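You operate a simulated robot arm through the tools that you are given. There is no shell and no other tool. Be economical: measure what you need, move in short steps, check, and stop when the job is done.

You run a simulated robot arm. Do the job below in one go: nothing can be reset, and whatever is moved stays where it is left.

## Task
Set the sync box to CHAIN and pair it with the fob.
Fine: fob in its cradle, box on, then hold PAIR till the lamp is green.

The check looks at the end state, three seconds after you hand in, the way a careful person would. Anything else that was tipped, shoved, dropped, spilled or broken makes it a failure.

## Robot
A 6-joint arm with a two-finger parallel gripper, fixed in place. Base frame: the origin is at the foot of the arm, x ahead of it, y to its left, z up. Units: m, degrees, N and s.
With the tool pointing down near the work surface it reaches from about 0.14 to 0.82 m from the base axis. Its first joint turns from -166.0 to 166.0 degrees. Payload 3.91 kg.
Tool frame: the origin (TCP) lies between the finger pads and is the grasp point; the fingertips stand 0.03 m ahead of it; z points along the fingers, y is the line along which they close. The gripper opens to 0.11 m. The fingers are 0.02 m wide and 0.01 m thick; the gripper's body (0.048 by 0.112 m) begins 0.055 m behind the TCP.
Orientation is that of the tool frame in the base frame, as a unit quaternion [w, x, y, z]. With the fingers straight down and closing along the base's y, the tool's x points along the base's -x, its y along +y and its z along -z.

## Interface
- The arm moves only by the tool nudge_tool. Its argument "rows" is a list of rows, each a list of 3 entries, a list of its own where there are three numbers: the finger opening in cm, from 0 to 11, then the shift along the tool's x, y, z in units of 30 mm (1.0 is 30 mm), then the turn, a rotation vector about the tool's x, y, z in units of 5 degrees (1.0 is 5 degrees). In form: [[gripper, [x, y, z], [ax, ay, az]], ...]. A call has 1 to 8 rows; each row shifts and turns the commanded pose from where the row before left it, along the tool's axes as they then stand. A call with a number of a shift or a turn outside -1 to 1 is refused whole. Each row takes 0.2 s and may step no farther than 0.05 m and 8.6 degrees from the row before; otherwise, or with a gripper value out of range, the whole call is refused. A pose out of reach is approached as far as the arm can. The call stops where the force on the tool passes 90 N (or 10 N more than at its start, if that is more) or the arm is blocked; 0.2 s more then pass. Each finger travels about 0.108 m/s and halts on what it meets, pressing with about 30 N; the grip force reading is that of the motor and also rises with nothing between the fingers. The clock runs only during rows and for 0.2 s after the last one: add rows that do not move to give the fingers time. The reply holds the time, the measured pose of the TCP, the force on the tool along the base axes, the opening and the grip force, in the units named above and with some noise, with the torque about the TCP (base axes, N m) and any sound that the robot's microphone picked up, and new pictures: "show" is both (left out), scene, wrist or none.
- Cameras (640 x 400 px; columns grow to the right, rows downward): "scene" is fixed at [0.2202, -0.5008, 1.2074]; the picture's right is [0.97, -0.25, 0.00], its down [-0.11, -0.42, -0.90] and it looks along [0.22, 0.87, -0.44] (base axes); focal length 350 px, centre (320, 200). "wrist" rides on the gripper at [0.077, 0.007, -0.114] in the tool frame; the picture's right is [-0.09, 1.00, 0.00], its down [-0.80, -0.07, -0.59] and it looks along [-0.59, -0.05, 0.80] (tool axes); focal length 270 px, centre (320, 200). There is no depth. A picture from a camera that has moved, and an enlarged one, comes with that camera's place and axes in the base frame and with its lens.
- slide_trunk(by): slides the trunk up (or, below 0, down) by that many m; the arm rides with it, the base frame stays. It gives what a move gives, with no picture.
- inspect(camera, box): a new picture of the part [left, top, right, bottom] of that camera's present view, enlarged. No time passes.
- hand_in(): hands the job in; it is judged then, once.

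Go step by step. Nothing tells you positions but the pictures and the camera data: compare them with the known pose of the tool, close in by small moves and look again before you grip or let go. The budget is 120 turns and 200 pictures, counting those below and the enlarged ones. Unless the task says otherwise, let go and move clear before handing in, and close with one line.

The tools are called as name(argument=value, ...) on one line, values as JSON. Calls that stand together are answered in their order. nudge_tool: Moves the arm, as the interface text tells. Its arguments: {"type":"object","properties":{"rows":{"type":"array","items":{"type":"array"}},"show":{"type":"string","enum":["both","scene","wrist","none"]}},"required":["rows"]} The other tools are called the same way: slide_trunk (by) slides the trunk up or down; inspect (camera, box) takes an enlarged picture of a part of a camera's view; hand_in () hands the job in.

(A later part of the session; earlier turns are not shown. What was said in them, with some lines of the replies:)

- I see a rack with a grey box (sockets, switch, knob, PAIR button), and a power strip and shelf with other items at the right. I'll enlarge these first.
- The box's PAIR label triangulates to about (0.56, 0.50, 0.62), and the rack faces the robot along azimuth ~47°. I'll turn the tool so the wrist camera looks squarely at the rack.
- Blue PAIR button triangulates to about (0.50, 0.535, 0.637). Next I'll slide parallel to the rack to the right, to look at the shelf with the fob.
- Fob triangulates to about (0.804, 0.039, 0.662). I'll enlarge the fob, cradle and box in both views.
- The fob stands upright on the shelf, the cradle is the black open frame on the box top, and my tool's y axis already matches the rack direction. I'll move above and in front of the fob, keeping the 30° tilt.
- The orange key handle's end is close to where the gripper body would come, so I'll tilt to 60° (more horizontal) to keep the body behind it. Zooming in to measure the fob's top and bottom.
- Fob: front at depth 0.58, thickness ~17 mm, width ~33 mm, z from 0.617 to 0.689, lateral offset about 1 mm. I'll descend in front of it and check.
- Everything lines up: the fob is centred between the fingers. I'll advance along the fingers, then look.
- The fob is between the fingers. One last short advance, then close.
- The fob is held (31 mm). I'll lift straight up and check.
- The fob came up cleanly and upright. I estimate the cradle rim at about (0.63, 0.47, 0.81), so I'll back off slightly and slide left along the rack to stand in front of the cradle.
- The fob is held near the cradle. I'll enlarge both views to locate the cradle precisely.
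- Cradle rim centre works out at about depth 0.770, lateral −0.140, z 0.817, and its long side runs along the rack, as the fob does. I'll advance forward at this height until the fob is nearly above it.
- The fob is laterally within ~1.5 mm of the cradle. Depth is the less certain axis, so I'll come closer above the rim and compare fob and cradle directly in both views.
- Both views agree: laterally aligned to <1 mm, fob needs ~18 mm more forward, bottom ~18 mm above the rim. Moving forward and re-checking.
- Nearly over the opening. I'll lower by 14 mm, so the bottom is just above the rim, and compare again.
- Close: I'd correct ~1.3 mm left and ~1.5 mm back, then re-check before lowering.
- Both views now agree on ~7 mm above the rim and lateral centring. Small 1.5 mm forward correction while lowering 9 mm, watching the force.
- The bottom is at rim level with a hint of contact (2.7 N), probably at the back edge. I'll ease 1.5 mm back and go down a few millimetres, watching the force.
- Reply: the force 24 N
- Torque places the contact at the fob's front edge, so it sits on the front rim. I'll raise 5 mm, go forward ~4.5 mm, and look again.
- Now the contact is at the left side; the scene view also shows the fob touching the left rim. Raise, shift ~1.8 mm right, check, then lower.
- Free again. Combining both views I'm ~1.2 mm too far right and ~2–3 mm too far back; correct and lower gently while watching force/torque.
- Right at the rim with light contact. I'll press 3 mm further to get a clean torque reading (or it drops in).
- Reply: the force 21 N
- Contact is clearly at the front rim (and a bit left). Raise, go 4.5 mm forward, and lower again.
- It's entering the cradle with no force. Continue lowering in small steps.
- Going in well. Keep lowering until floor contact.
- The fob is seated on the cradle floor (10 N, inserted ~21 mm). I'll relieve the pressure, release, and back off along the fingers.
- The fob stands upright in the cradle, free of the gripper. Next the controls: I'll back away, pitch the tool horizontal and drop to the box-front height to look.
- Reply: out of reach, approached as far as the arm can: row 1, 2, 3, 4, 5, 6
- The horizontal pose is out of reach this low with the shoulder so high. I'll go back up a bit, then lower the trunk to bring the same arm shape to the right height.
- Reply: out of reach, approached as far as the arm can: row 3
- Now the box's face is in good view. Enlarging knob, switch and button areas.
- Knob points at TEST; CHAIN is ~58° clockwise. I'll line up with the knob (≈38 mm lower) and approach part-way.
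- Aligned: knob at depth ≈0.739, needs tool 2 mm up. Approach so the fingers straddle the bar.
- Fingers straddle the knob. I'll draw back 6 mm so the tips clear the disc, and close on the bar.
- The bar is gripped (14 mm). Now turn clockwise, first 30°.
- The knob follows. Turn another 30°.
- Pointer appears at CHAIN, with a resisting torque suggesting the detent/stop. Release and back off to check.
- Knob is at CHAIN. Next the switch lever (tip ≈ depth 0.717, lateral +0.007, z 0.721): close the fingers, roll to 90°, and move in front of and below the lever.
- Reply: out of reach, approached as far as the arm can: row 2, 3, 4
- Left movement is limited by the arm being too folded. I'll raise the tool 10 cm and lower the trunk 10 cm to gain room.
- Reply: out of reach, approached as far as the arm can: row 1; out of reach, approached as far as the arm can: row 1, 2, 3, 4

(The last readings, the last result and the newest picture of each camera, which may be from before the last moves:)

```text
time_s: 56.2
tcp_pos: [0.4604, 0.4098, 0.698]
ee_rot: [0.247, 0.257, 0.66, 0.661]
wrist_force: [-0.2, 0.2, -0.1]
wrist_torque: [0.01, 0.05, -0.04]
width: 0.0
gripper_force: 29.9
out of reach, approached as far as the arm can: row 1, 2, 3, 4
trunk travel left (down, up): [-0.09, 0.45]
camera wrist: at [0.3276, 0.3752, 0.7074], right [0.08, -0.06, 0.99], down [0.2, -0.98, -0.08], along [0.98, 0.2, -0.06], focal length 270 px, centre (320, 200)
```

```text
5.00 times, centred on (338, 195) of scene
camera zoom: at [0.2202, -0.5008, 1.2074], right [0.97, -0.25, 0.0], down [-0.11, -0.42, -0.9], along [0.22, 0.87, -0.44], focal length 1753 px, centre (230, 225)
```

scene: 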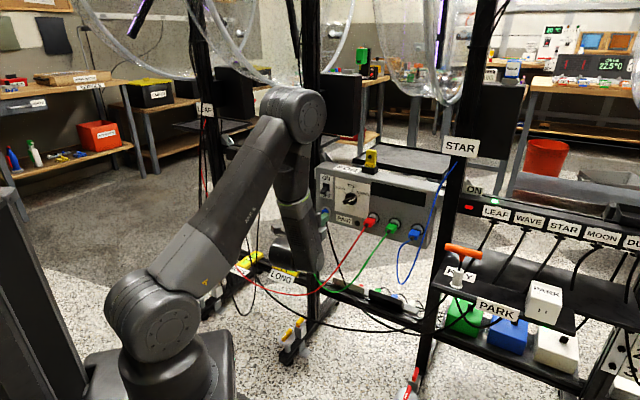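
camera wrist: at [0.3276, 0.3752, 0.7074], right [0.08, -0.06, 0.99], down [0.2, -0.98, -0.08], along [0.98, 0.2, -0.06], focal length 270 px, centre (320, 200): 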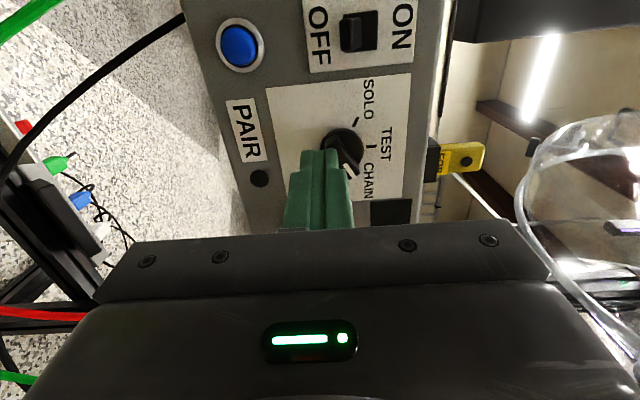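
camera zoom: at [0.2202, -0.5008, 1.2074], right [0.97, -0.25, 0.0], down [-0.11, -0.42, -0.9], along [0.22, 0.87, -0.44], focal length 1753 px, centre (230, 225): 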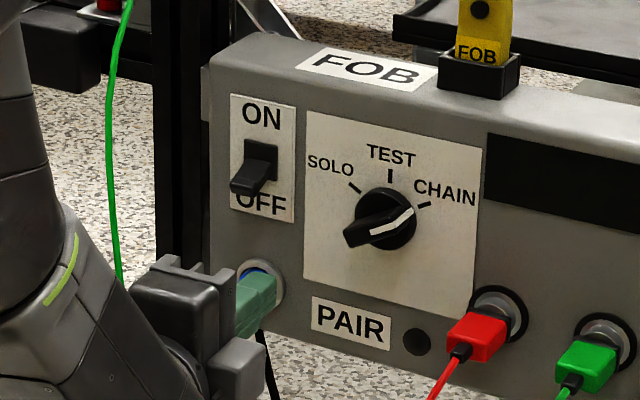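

The limit is the wrist's pitch near the base. Pointing the tool ~15° below horizontal should free it.

nudge_tool(rows=[[0, [0, 0, 0], [1, 0, 0]], [0, [0, 0, 0], [1, 0, 0]], [0, [0, 0, 0], [1, 0, 0]], [0, [0.7, 0, 0], [0, 0, 0]], [0, [0.7, 0, 0], [0, 0, 0]], [0, [0.7, 0, 0], [0, 0, 0]]], show="wrist")

inspect(camera="scene", box=[270, 155, 366, 235])

```text
time_s: 57.6
tcp_pos: [0.4364, 0.4315, 0.7104]
ee_rot: [0.209, 0.288, 0.742, 0.568]
wrist_force: [0.1, -0.1, -0.1]
wrist_torque: [-0.03, -0.02, -0.01]
width: 0.0001
gripper_force: 30.3
out of reach, approached as far as the arm can: row 5, 6
trunk travel left (down, up): [-0.09, 0.45]
camera wrist: at [0.3081, 0.4018, 0.747], right [0.25, 0.13, 0.96], down [0.2, -0.98, 0.08], along [0.95, 0.17, -0.27], focal length 270 px, centre (320, 200)
```

wrist: 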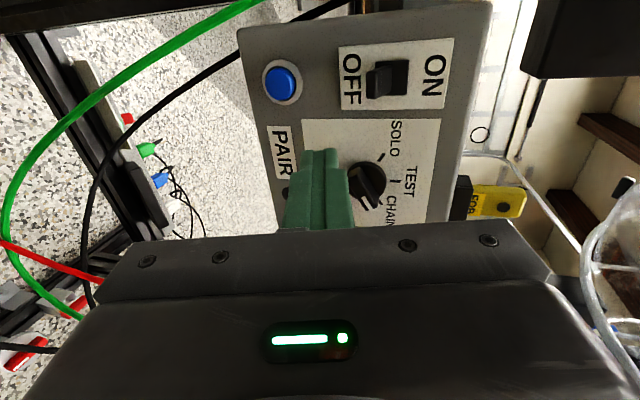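

```text
5.00 times, centred on (318, 195) of scene
camera zoom: at [0.2202, -0.5008, 1.2074], right [0.97, -0.25, 0.0], down [-0.11, -0.42, -0.9], along [0.22, 0.87, -0.44], focal length 1753 px, centre (330, 225)
```

zoom: 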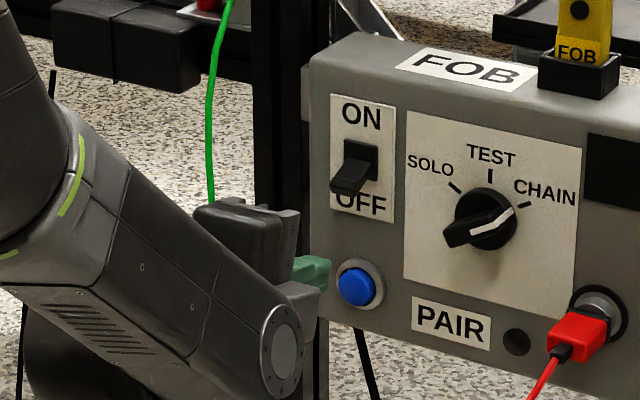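

Better. Moving diagonally forward-left toward under the lever.

nudge_tool(rows=[[0, [0.55, -0.04, 0.55], [0, 0, 0]], [0, [0.55, -0.04, 0.55], [0, 0, 0]]], show="wrist")

inspect(camera="scene", box=[270, 155, 366, 235])

```text
time_s: 58.2
tcp_pos: [0.4573, 0.4551, 0.7082]
ee_rot: [0.211, 0.288, 0.741, 0.569]
wrist_force: [-0.3, -0.3, 0.3]
wrist_torque: [0.01, 0.03, 0.03]
width: 0.0003
gripper_force: 30.5
out of reach, approached as far as the arm can: row 1, 2
trunk travel left (down, up): [-0.09, 0.45]
camera wrist: at [0.3291, 0.425, 0.746], right [0.25, 0.13, 0.96], down [0.2, -0.98, 0.08], along [0.95, 0.18, -0.27], focal length 270 px, centre (320, 200)
```

wrist: 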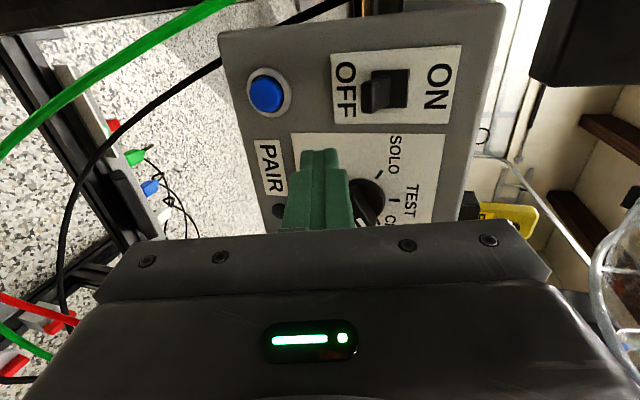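

```text
5.00 times, centred on (318, 195) of scene
camera zoom: at [0.2202, -0.5008, 1.2074], right [0.97, -0.25, 0.0], down [-0.11, -0.42, -0.9], along [0.22, 0.87, -0.44], focal length 1753 px, centre (330, 225)
```

zoom: 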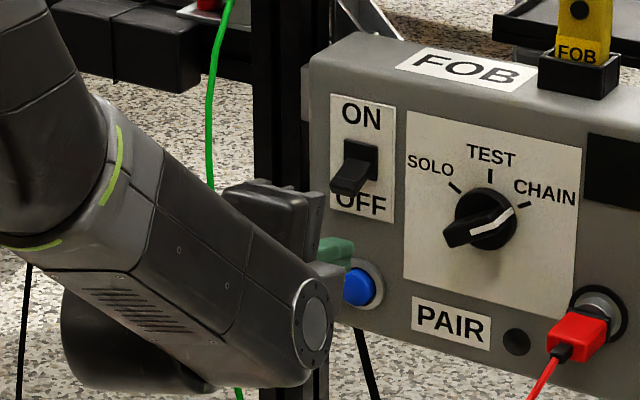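

The limit is lateral relative to the tool's yaw. I'll yaw the tool 10° to the left, then continue left.

nudge_tool(rows=[[0, [0, 0, 0], [0, 1, 0]], [0, [0, 0, 0], [0, 1, 0]], [0, [0.5, -0.2, 0.05], [0, 0, 0]], [0, [0.55, -0.2, 0.05], [0, 0, 0]]], show="wrist")

inspect(camera="scene", box=[270, 155, 366, 235])

```text
time_s: 59.2
tcp_pos: [0.4318, 0.4731, 0.6972]
ee_rot: [0.151, 0.241, 0.755, 0.591]
wrist_force: [0.1, 0.9, 0.2]
wrist_torque: [0.01, 0.01, 0.03]
width: 0.0
gripper_force: 29.7
trunk travel left (down, up): [-0.09, 0.45]
camera wrist: at [0.31, 0.4214, 0.7373], right [0.26, 0.14, 0.96], down [0.35, -0.93, 0.04], along [0.9, 0.33, -0.29], focal length 270 px, centre (320, 200)
```

wrist: 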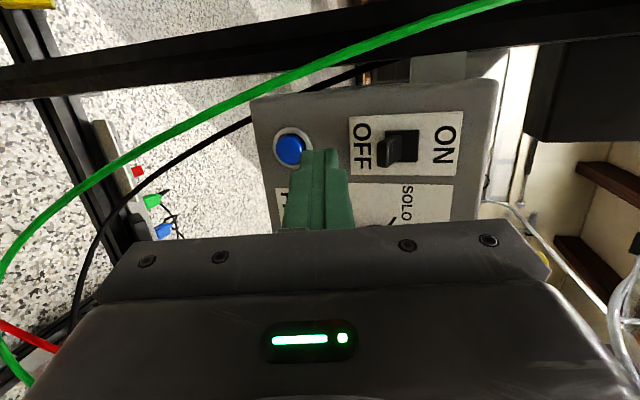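

```text
5.00 times, centred on (318, 195) of scene
camera zoom: at [0.2202, -0.5008, 1.2074], right [0.97, -0.25, 0.0], down [-0.11, -0.42, -0.9], along [0.22, 0.87, -0.44], focal length 1753 px, centre (330, 225)
```

zoom: 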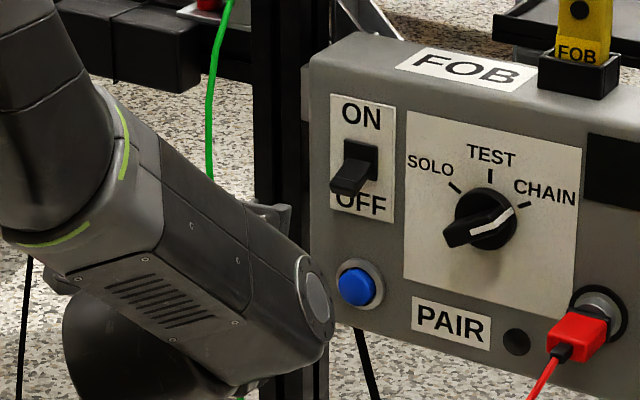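

The tool is now reachable here. Fingers at the right lateral place, a bit below the lever; advance under it in steps.

nudge_tool(rows=[[0, [-0.182, 0.203, 0.682], [0, 0, 0]], [0, [-0.182, 0.203, 0.682], [0, 0, 0]]], show="wrist")

inspect(camera="wrist", box=[240, 60, 480, 240])

inspect(camera="scene", box=[290, 155, 370, 225])

```text
time_s: 59.8
tcp_pos: [0.4643, 0.5017, 0.6964]
ee_rot: [0.151, 0.242, 0.755, 0.591]
wrist_force: [0.4, 0.4, 0.0]
wrist_torque: [-0.01, 0.0, -0.01]
width: 0.0
gripper_force: 30.0
trunk travel left (down, up): [-0.09, 0.45]
camera wrist: at [0.3423, 0.4507, 0.7375], right [0.26, 0.14, 0.96], down [0.35, -0.93, 0.04], along [0.9, 0.33, -0.29], focal length 270 px, centre (320, 200)
```

wrist: 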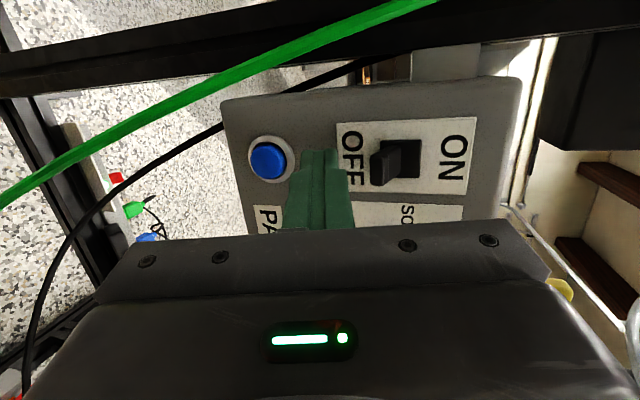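

```text
2.22 times, centred on (360, 150) of wrist
camera zoom: at [0.3423, 0.4507, 0.7375], right [0.26, 0.14, 0.96], down [0.35, -0.93, 0.04], along [0.9, 0.33, -0.29], focal length 601 px, centre (231, 311)
```

zoom: 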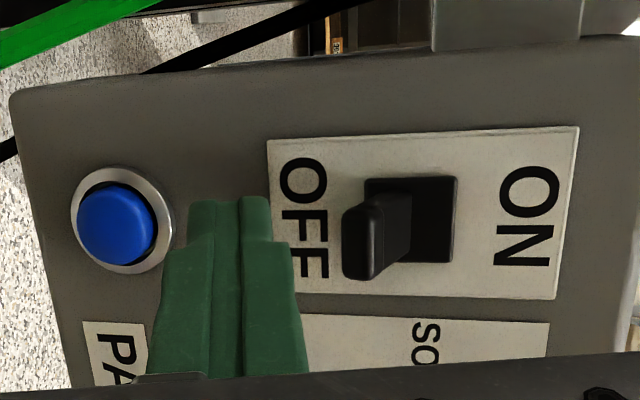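

```text
5.71 times, centred on (330, 190) of scene
camera zoom: at [0.2202, -0.5008, 1.2074], right [0.97, -0.25, 0.0], down [-0.11, -0.42, -0.9], along [0.22, 0.87, -0.44], focal length 2003 px, centre (263, 257)
```

zoom: 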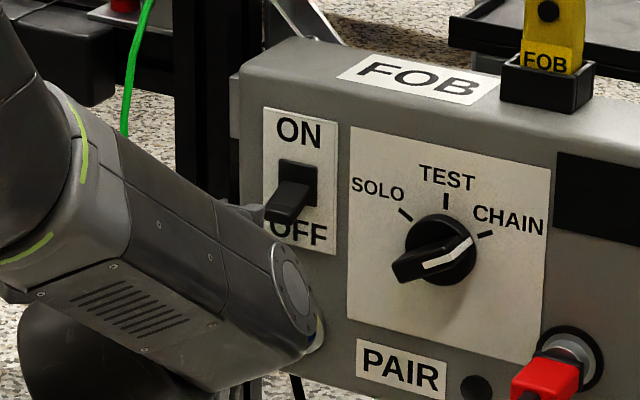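

Clear of everything, the fingertips are just below the lever. One more step forward, then push up.

nudge_tool(rows=[[0, [-0.182, 0.203, 0.682], [0, 0, 0]]], show="none")

inspect(camera="wrist", box=[240, 60, 480, 240])

```text
time_s: 60.2
tcp_pos: [0.4797, 0.5178, 0.6962]
ee_rot: [0.151, 0.242, 0.755, 0.59]
wrist_force: [-0.3, 0.6, 0.6]
wrist_torque: [-0.03, 0.01, -0.01]
width: 0.0
gripper_force: 30.1
trunk travel left (down, up): [-0.09, 0.45]
```

```text
2.22 times, centred on (360, 150) of wrist
camera zoom: at [0.3587, 0.4656, 0.737], right [0.26, 0.14, 0.96], down [0.35, -0.93, 0.04], along [0.9, 0.33, -0.29], focal length 601 px, centre (231, 311)
```

zoom: 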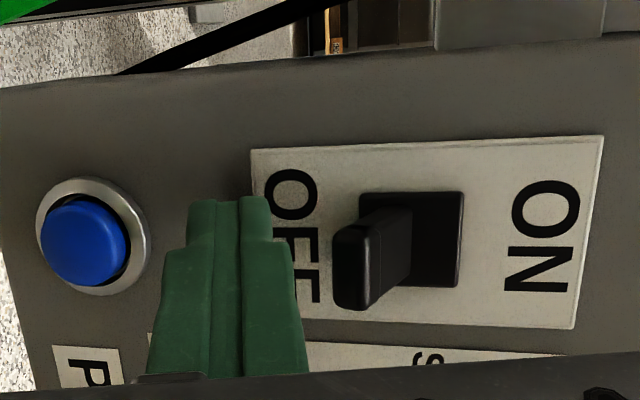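

The finger edge is ~11 mm below the lever, laterally aligned. Push up ~40 mm in small steps.

nudge_tool(rows=[[0, [0.015, 0.257, -0.068], [0, 0, 0]], [0, [0.015, 0.257, -0.068], [0, 0, 0]], [0, [0.015, 0.257, -0.068], [0, 0, 0]], [0, [0.015, 0.257, -0.068], [0, 0, 0]], [0, [0.01, 0.13, -0.034], [0, 0, 0]]], show="none")

inspect(camera="wrist", box=[240, 60, 480, 240])

inspect(camera="scene", box=[290, 155, 370, 225])

```text
time_s: 61.4
tcp_pos: [0.4803, 0.5181, 0.7347]
ee_rot: [0.152, 0.241, 0.755, 0.59]
wrist_force: [-0.6, -0.5, -0.9]
wrist_torque: [0.01, 0.01, -0.01]
width: 0.0
gripper_force: 29.8
trunk travel left (down, up): [-0.09, 0.45]
```

```text
2.22 times, centred on (360, 150) of wrist
camera zoom: at [0.3581, 0.4665, 0.7748], right [0.26, 0.14, 0.96], down [0.35, -0.93, 0.04], along [0.9, 0.33, -0.29], focal length 601 px, centre (231, 311)
```

zoom: 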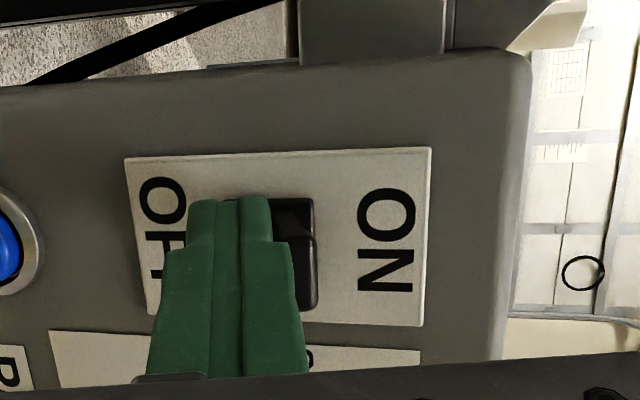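

```text
5.71 times, centred on (330, 190) of scene
camera zoom: at [0.2202, -0.5008, 1.2074], right [0.97, -0.25, 0.0], down [-0.11, -0.42, -0.9], along [0.22, 0.87, -0.44], focal length 2003 px, centre (263, 257)
```

zoom: 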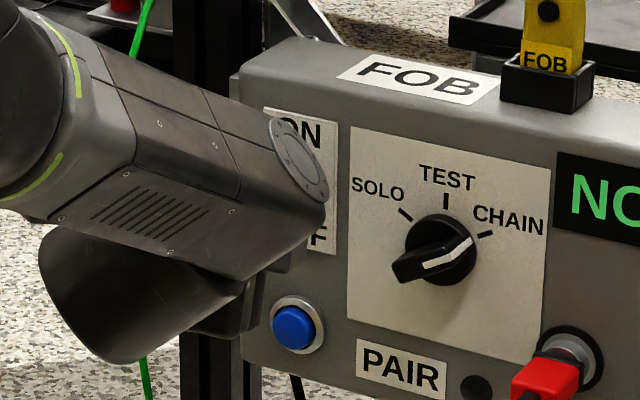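

The display lit up, so the box is on. Reading the display.

inspect(camera="scene", box=[340, 160, 450, 240])

```text
5.00 times, centred on (395, 200) of scene
camera zoom: at [0.2202, -0.5008, 1.2074], right [0.97, -0.25, 0.0], down [-0.11, -0.42, -0.9], along [0.22, 0.87, -0.44], focal length 1753 px, centre (-55, 200)
```

zoom: 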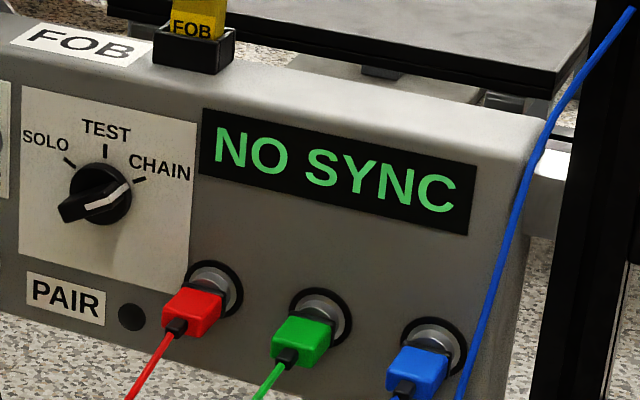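

"NO SYNC" shown, power on and CHAIN set; pairing is left. I'll back away from the lever and drop down in front of the blue PAIR button (depth ≈0.735, lateral 0, z ≈0.641).

nudge_tool(rows=[[0, [-0.011, -0.193, 0.05], [0, 0, 0]], [0, [0.117, -0.175, -0.633], [0, 0, 0]], [0, [0.117, -0.175, -0.633], [0, 0, 0]], [0, [-0.074, -0.7, 0.18], [0, 0, 0]], [0, [-0.074, -0.7, 0.18], [0, 0, 0]], [0, [-0.074, -0.7, 0.18], [0, 0, 0]], [0, [-0.074, -0.7, 0.18], [0, 0, 0]]], show="both")

inspect(camera="scene", box=[290, 155, 370, 225])

inspect(camera="wrist", box=[240, 60, 480, 240])

```text
time_s: 63.0
tcp_pos: [0.455, 0.4851, 0.6408]
ee_rot: [0.151, 0.242, 0.755, 0.591]
wrist_force: [-0.8, 0.2, 1.4]
wrist_torque: [-0.01, 0.0, -0.04]
width: 0.0001
gripper_force: 30.1
trunk travel left (down, up): [-0.09, 0.45]
camera wrist: at [0.3342, 0.4342, 0.6807], right [0.26, 0.14, 0.96], down [0.35, -0.93, 0.04], along [0.9, 0.33, -0.29], focal length 270 px, centre (320, 200)
```

scene: 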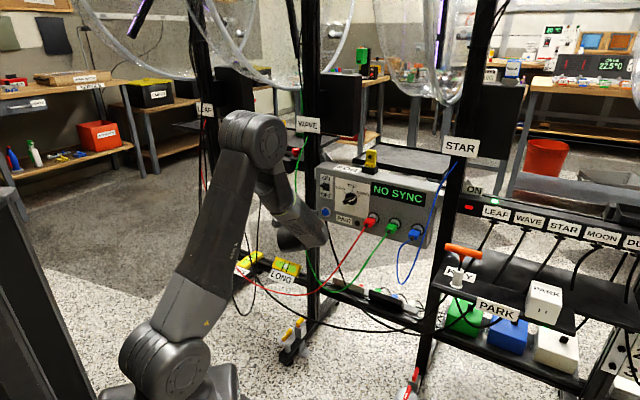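
wrist: 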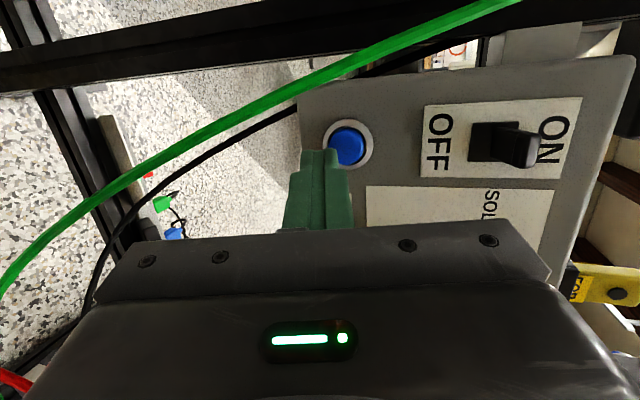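

```text
5.71 times, centred on (330, 190) of scene
camera zoom: at [0.2202, -0.5008, 1.2074], right [0.97, -0.25, 0.0], down [-0.11, -0.42, -0.9], along [0.22, 0.87, -0.44], focal length 2003 px, centre (263, 257)
```

zoom: 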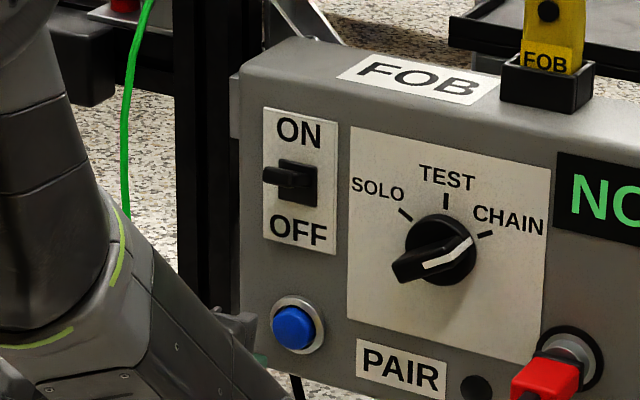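

```text
2.22 times, centred on (360, 150) of wrist
camera zoom: at [0.3342, 0.4342, 0.6807], right [0.26, 0.14, 0.96], down [0.35, -0.93, 0.04], along [0.9, 0.33, -0.29], focal length 601 px, centre (231, 311)
```

zoom: 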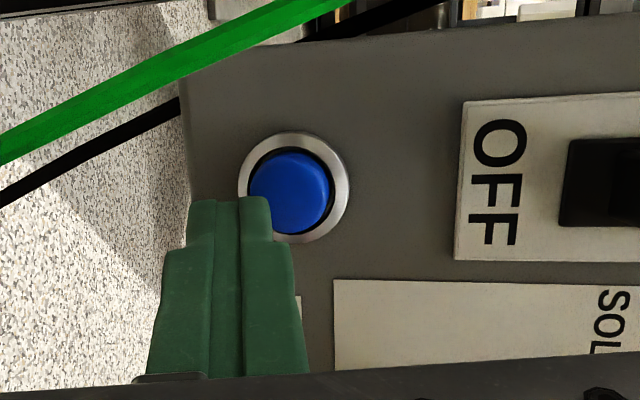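

Switch lever is clearly ON. The button is aligned; advance to just short of it.

nudge_tool(rows=[[0, [-0.064, 0.096, 0.348], [0, 0, 0]], [0, [-0.064, 0.096, 0.348], [0, 0, 0]], [0, [-0.064, 0.096, 0.348], [0, 0, 0]]], show="none")

inspect(camera="wrist", box=[200, 30, 480, 240])

inspect(camera="scene", box=[290, 155, 370, 225])

```text
time_s: 63.8
tcp_pos: [0.4774, 0.5122, 0.6415]
ee_rot: [0.151, 0.24, 0.755, 0.591]
wrist_force: [-0.9, 0.8, 0.2]
wrist_torque: [0.01, 0.02, 0.0]
width: 0.0002
gripper_force: 29.9
trunk travel left (down, up): [-0.09, 0.45]
```

```text
1.90 times, centred on (340, 135) of wrist
camera zoom: at [0.3564, 0.4593, 0.6818], right [0.26, 0.14, 0.96], down [0.35, -0.93, 0.04], along [0.9, 0.33, -0.29], focal length 515 px, centre (282, 324)
```

zoom: 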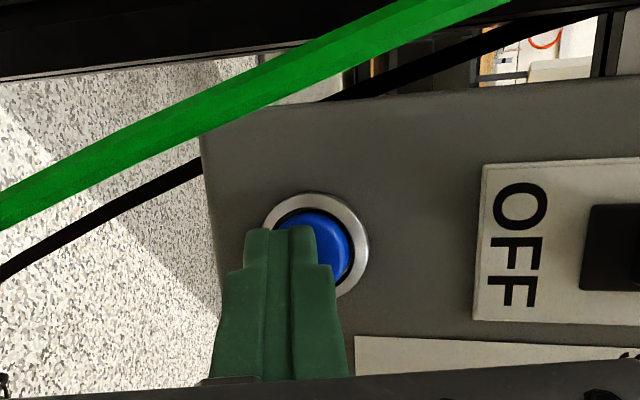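

```text
5.71 times, centred on (330, 190) of scene
camera zoom: at [0.2202, -0.5008, 1.2074], right [0.97, -0.25, 0.0], down [-0.11, -0.42, -0.9], along [0.22, 0.87, -0.44], focal length 2003 px, centre (263, 257)
```

zoom: 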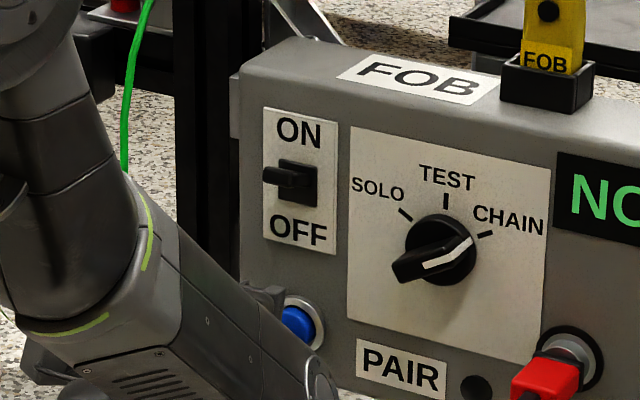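

Tip is aligned with the button as planned (leading corner lands inside the cap). Press forward in small steps.

nudge_tool(rows=[[0, [-0.035, 0.052, 0.19], [0, 0, 0]], [0, [-0.035, 0.052, 0.19], [0, 0, 0]], [0, [-0.0175, 0.026, 0.095], [0, 0, 0]], [0, [0, 0, 0], [0, 0, 0]]], show="none")

inspect(camera="wrist", box=[200, 30, 480, 240])

inspect(camera="scene", box=[310, 160, 440, 240])

```text
time_s: 64.8
tcp_pos: [0.4841, 0.5185, 0.6413]
ee_rot: [0.15, 0.242, 0.756, 0.589]
wrist_force: [-47.7, -56.0, 4.4]
wrist_torque: [0.11, -0.16, -0.33]
width: 0.0
gripper_force: 29.8
trunk travel left (down, up): [-0.09, 0.45]
heard: click
```

```text
1.90 times, centred on (340, 135) of wrist
camera zoom: at [0.3633, 0.4661, 0.6822], right [0.26, 0.14, 0.96], down [0.35, -0.93, 0.04], along [0.9, 0.33, -0.29], focal length 515 px, centre (282, 324)
```

zoom: 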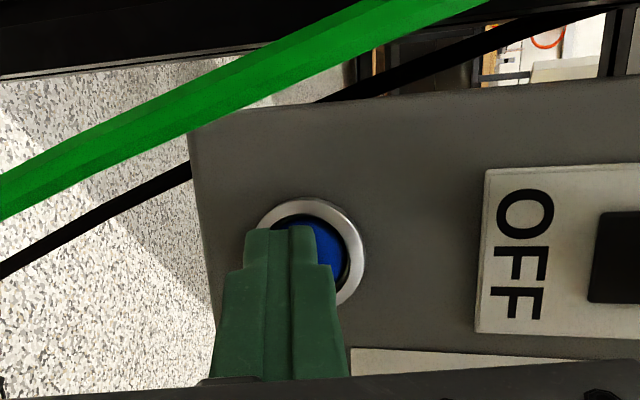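

```text
4.92 times, centred on (375, 200) of scene
camera zoom: at [0.2202, -0.5008, 1.2074], right [0.97, -0.25, 0.0], down [-0.11, -0.42, -0.9], along [0.22, 0.87, -0.44], focal length 1726 px, centre (49, 200)
```

zoom: 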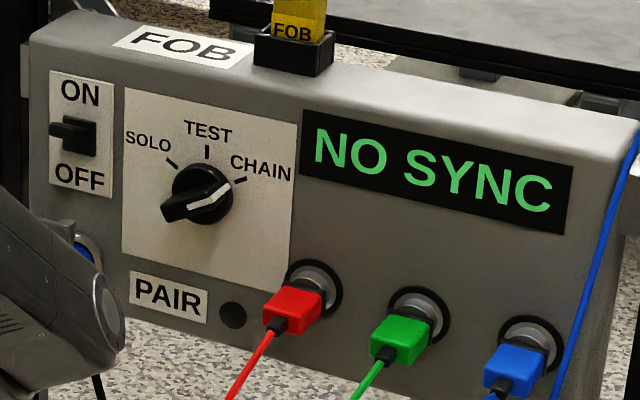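

The button clicked and is held (73 N, a bit hard). Ease slightly and keep holding while watching the lamp.

nudge_tool(rows=[[0, [0.009, -0.013, -0.047], [0, 0, 0]], [0, [0, 0, 0], [0, 0, 0]], [0, [0, 0, 0], [0, 0, 0]], [0, [0, 0, 0], [0, 0, 0]], [0, [0, 0, 0], [0, 0, 0]], [0, [0, 0, 0], [0, 0, 0]], [0, [0, 0, 0], [0, 0, 0]], [0, [0, 0, 0], [0, 0, 0]]], show="none")

inspect(camera="scene", box=[310, 160, 440, 240])

```text
time_s: 66.6
tcp_pos: [0.4847, 0.5171, 0.6413]
ee_rot: [0.151, 0.241, 0.755, 0.591]
wrist_force: [-40.8, -47.3, 1.5]
wrist_torque: [0.07, -0.07, -0.36]
width: 0.0
gripper_force: 30.3
trunk travel left (down, up): [-0.09, 0.45]
```

```text
4.92 times, centred on (375, 200) of scene
camera zoom: at [0.2202, -0.5008, 1.2074], right [0.97, -0.25, 0.0], down [-0.11, -0.42, -0.9], along [0.22, 0.87, -0.44], focal length 1726 px, centre (49, 200)
```

zoom: 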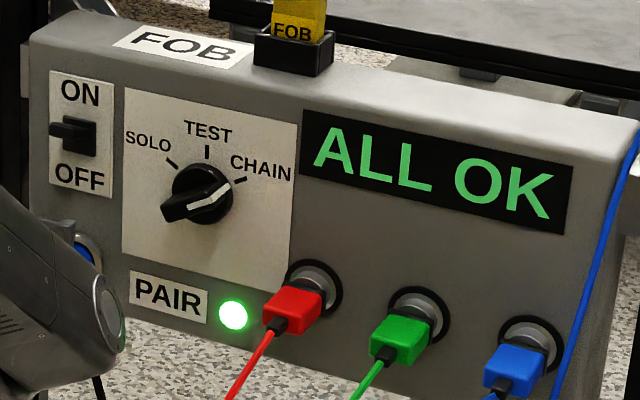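

Lamp is green and the display says "ALL OK". Now release the button by backing straight away and check that it holds.

nudge_tool(rows=[[0, [0.035, -0.052, -0.19], [0, 0, 0]], [0, [0.06, -0.09, -0.33], [0, 0, 0]], [0, [0.117, -0.175, -0.633], [0, 0, 0]], [0, [0.117, -0.175, -0.633], [0, 0, 0]], [0, [-0.3, 0, -0.6], [0, 0, 0]], [0, [-0.3, 0, -0.6], [0, 0, 0]]], show="both")

inspect(camera="scene", box=[300, 140, 460, 240])

```text
time_s: 68.0
tcp_pos: [0.4462, 0.439, 0.6513]
ee_rot: [0.151, 0.242, 0.755, 0.591]
wrist_force: [0.1, 0.6, -0.5]
wrist_torque: [0.0, -0.03, 0.02]
width: 0.0
gripper_force: 30.3
trunk travel left (down, up): [-0.09, 0.45]
camera wrist: at [0.3246, 0.388, 0.6908], right [0.26, 0.14, 0.96], down [0.35, -0.94, 0.04], along [0.9, 0.33, -0.29], focal length 270 px, centre (320, 200)
```

scene: 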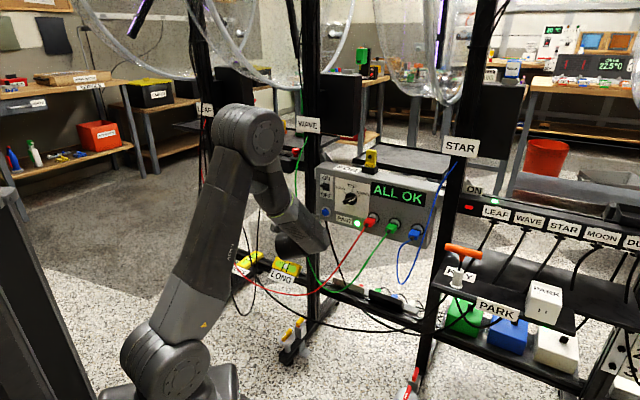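
wrist: 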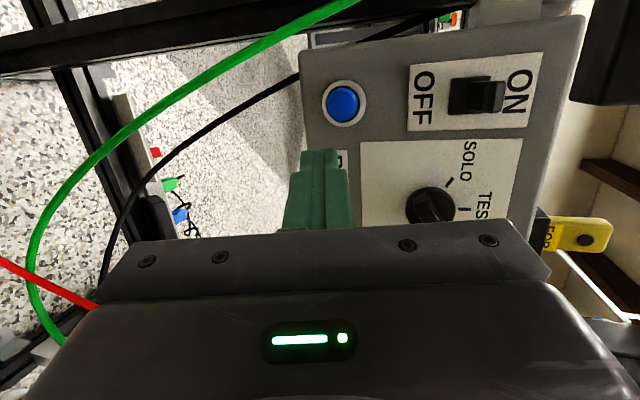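

```text
4.00 times, centred on (380, 190) of scene
camera zoom: at [0.2202, -0.5008, 1.2074], right [0.97, -0.25, 0.0], down [-0.11, -0.42, -0.9], along [0.22, 0.87, -0.44], focal length 1402 px, centre (80, 240)
```

zoom: 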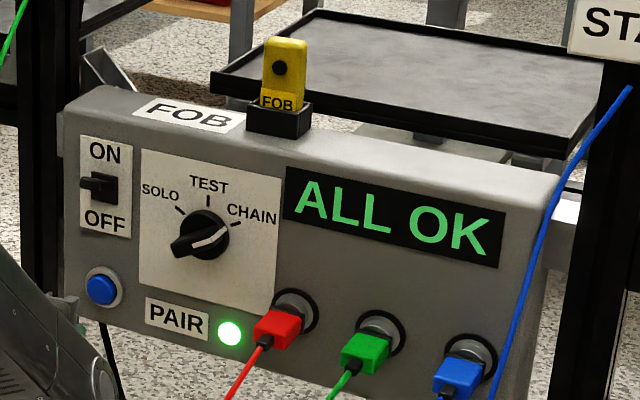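

The fob is upright in its cradle, the switch is ON and the knob is at CHAIN. With the button released, the lamp stays green, the display reads ALL OK, and the tool is clear, so I'm handing in.

hand_in()

```text
The job is handed in.
```

The sync box is on, set to CHAIN and paired with the fob in its cradle; the lamp is green and the display reads ALL OK.
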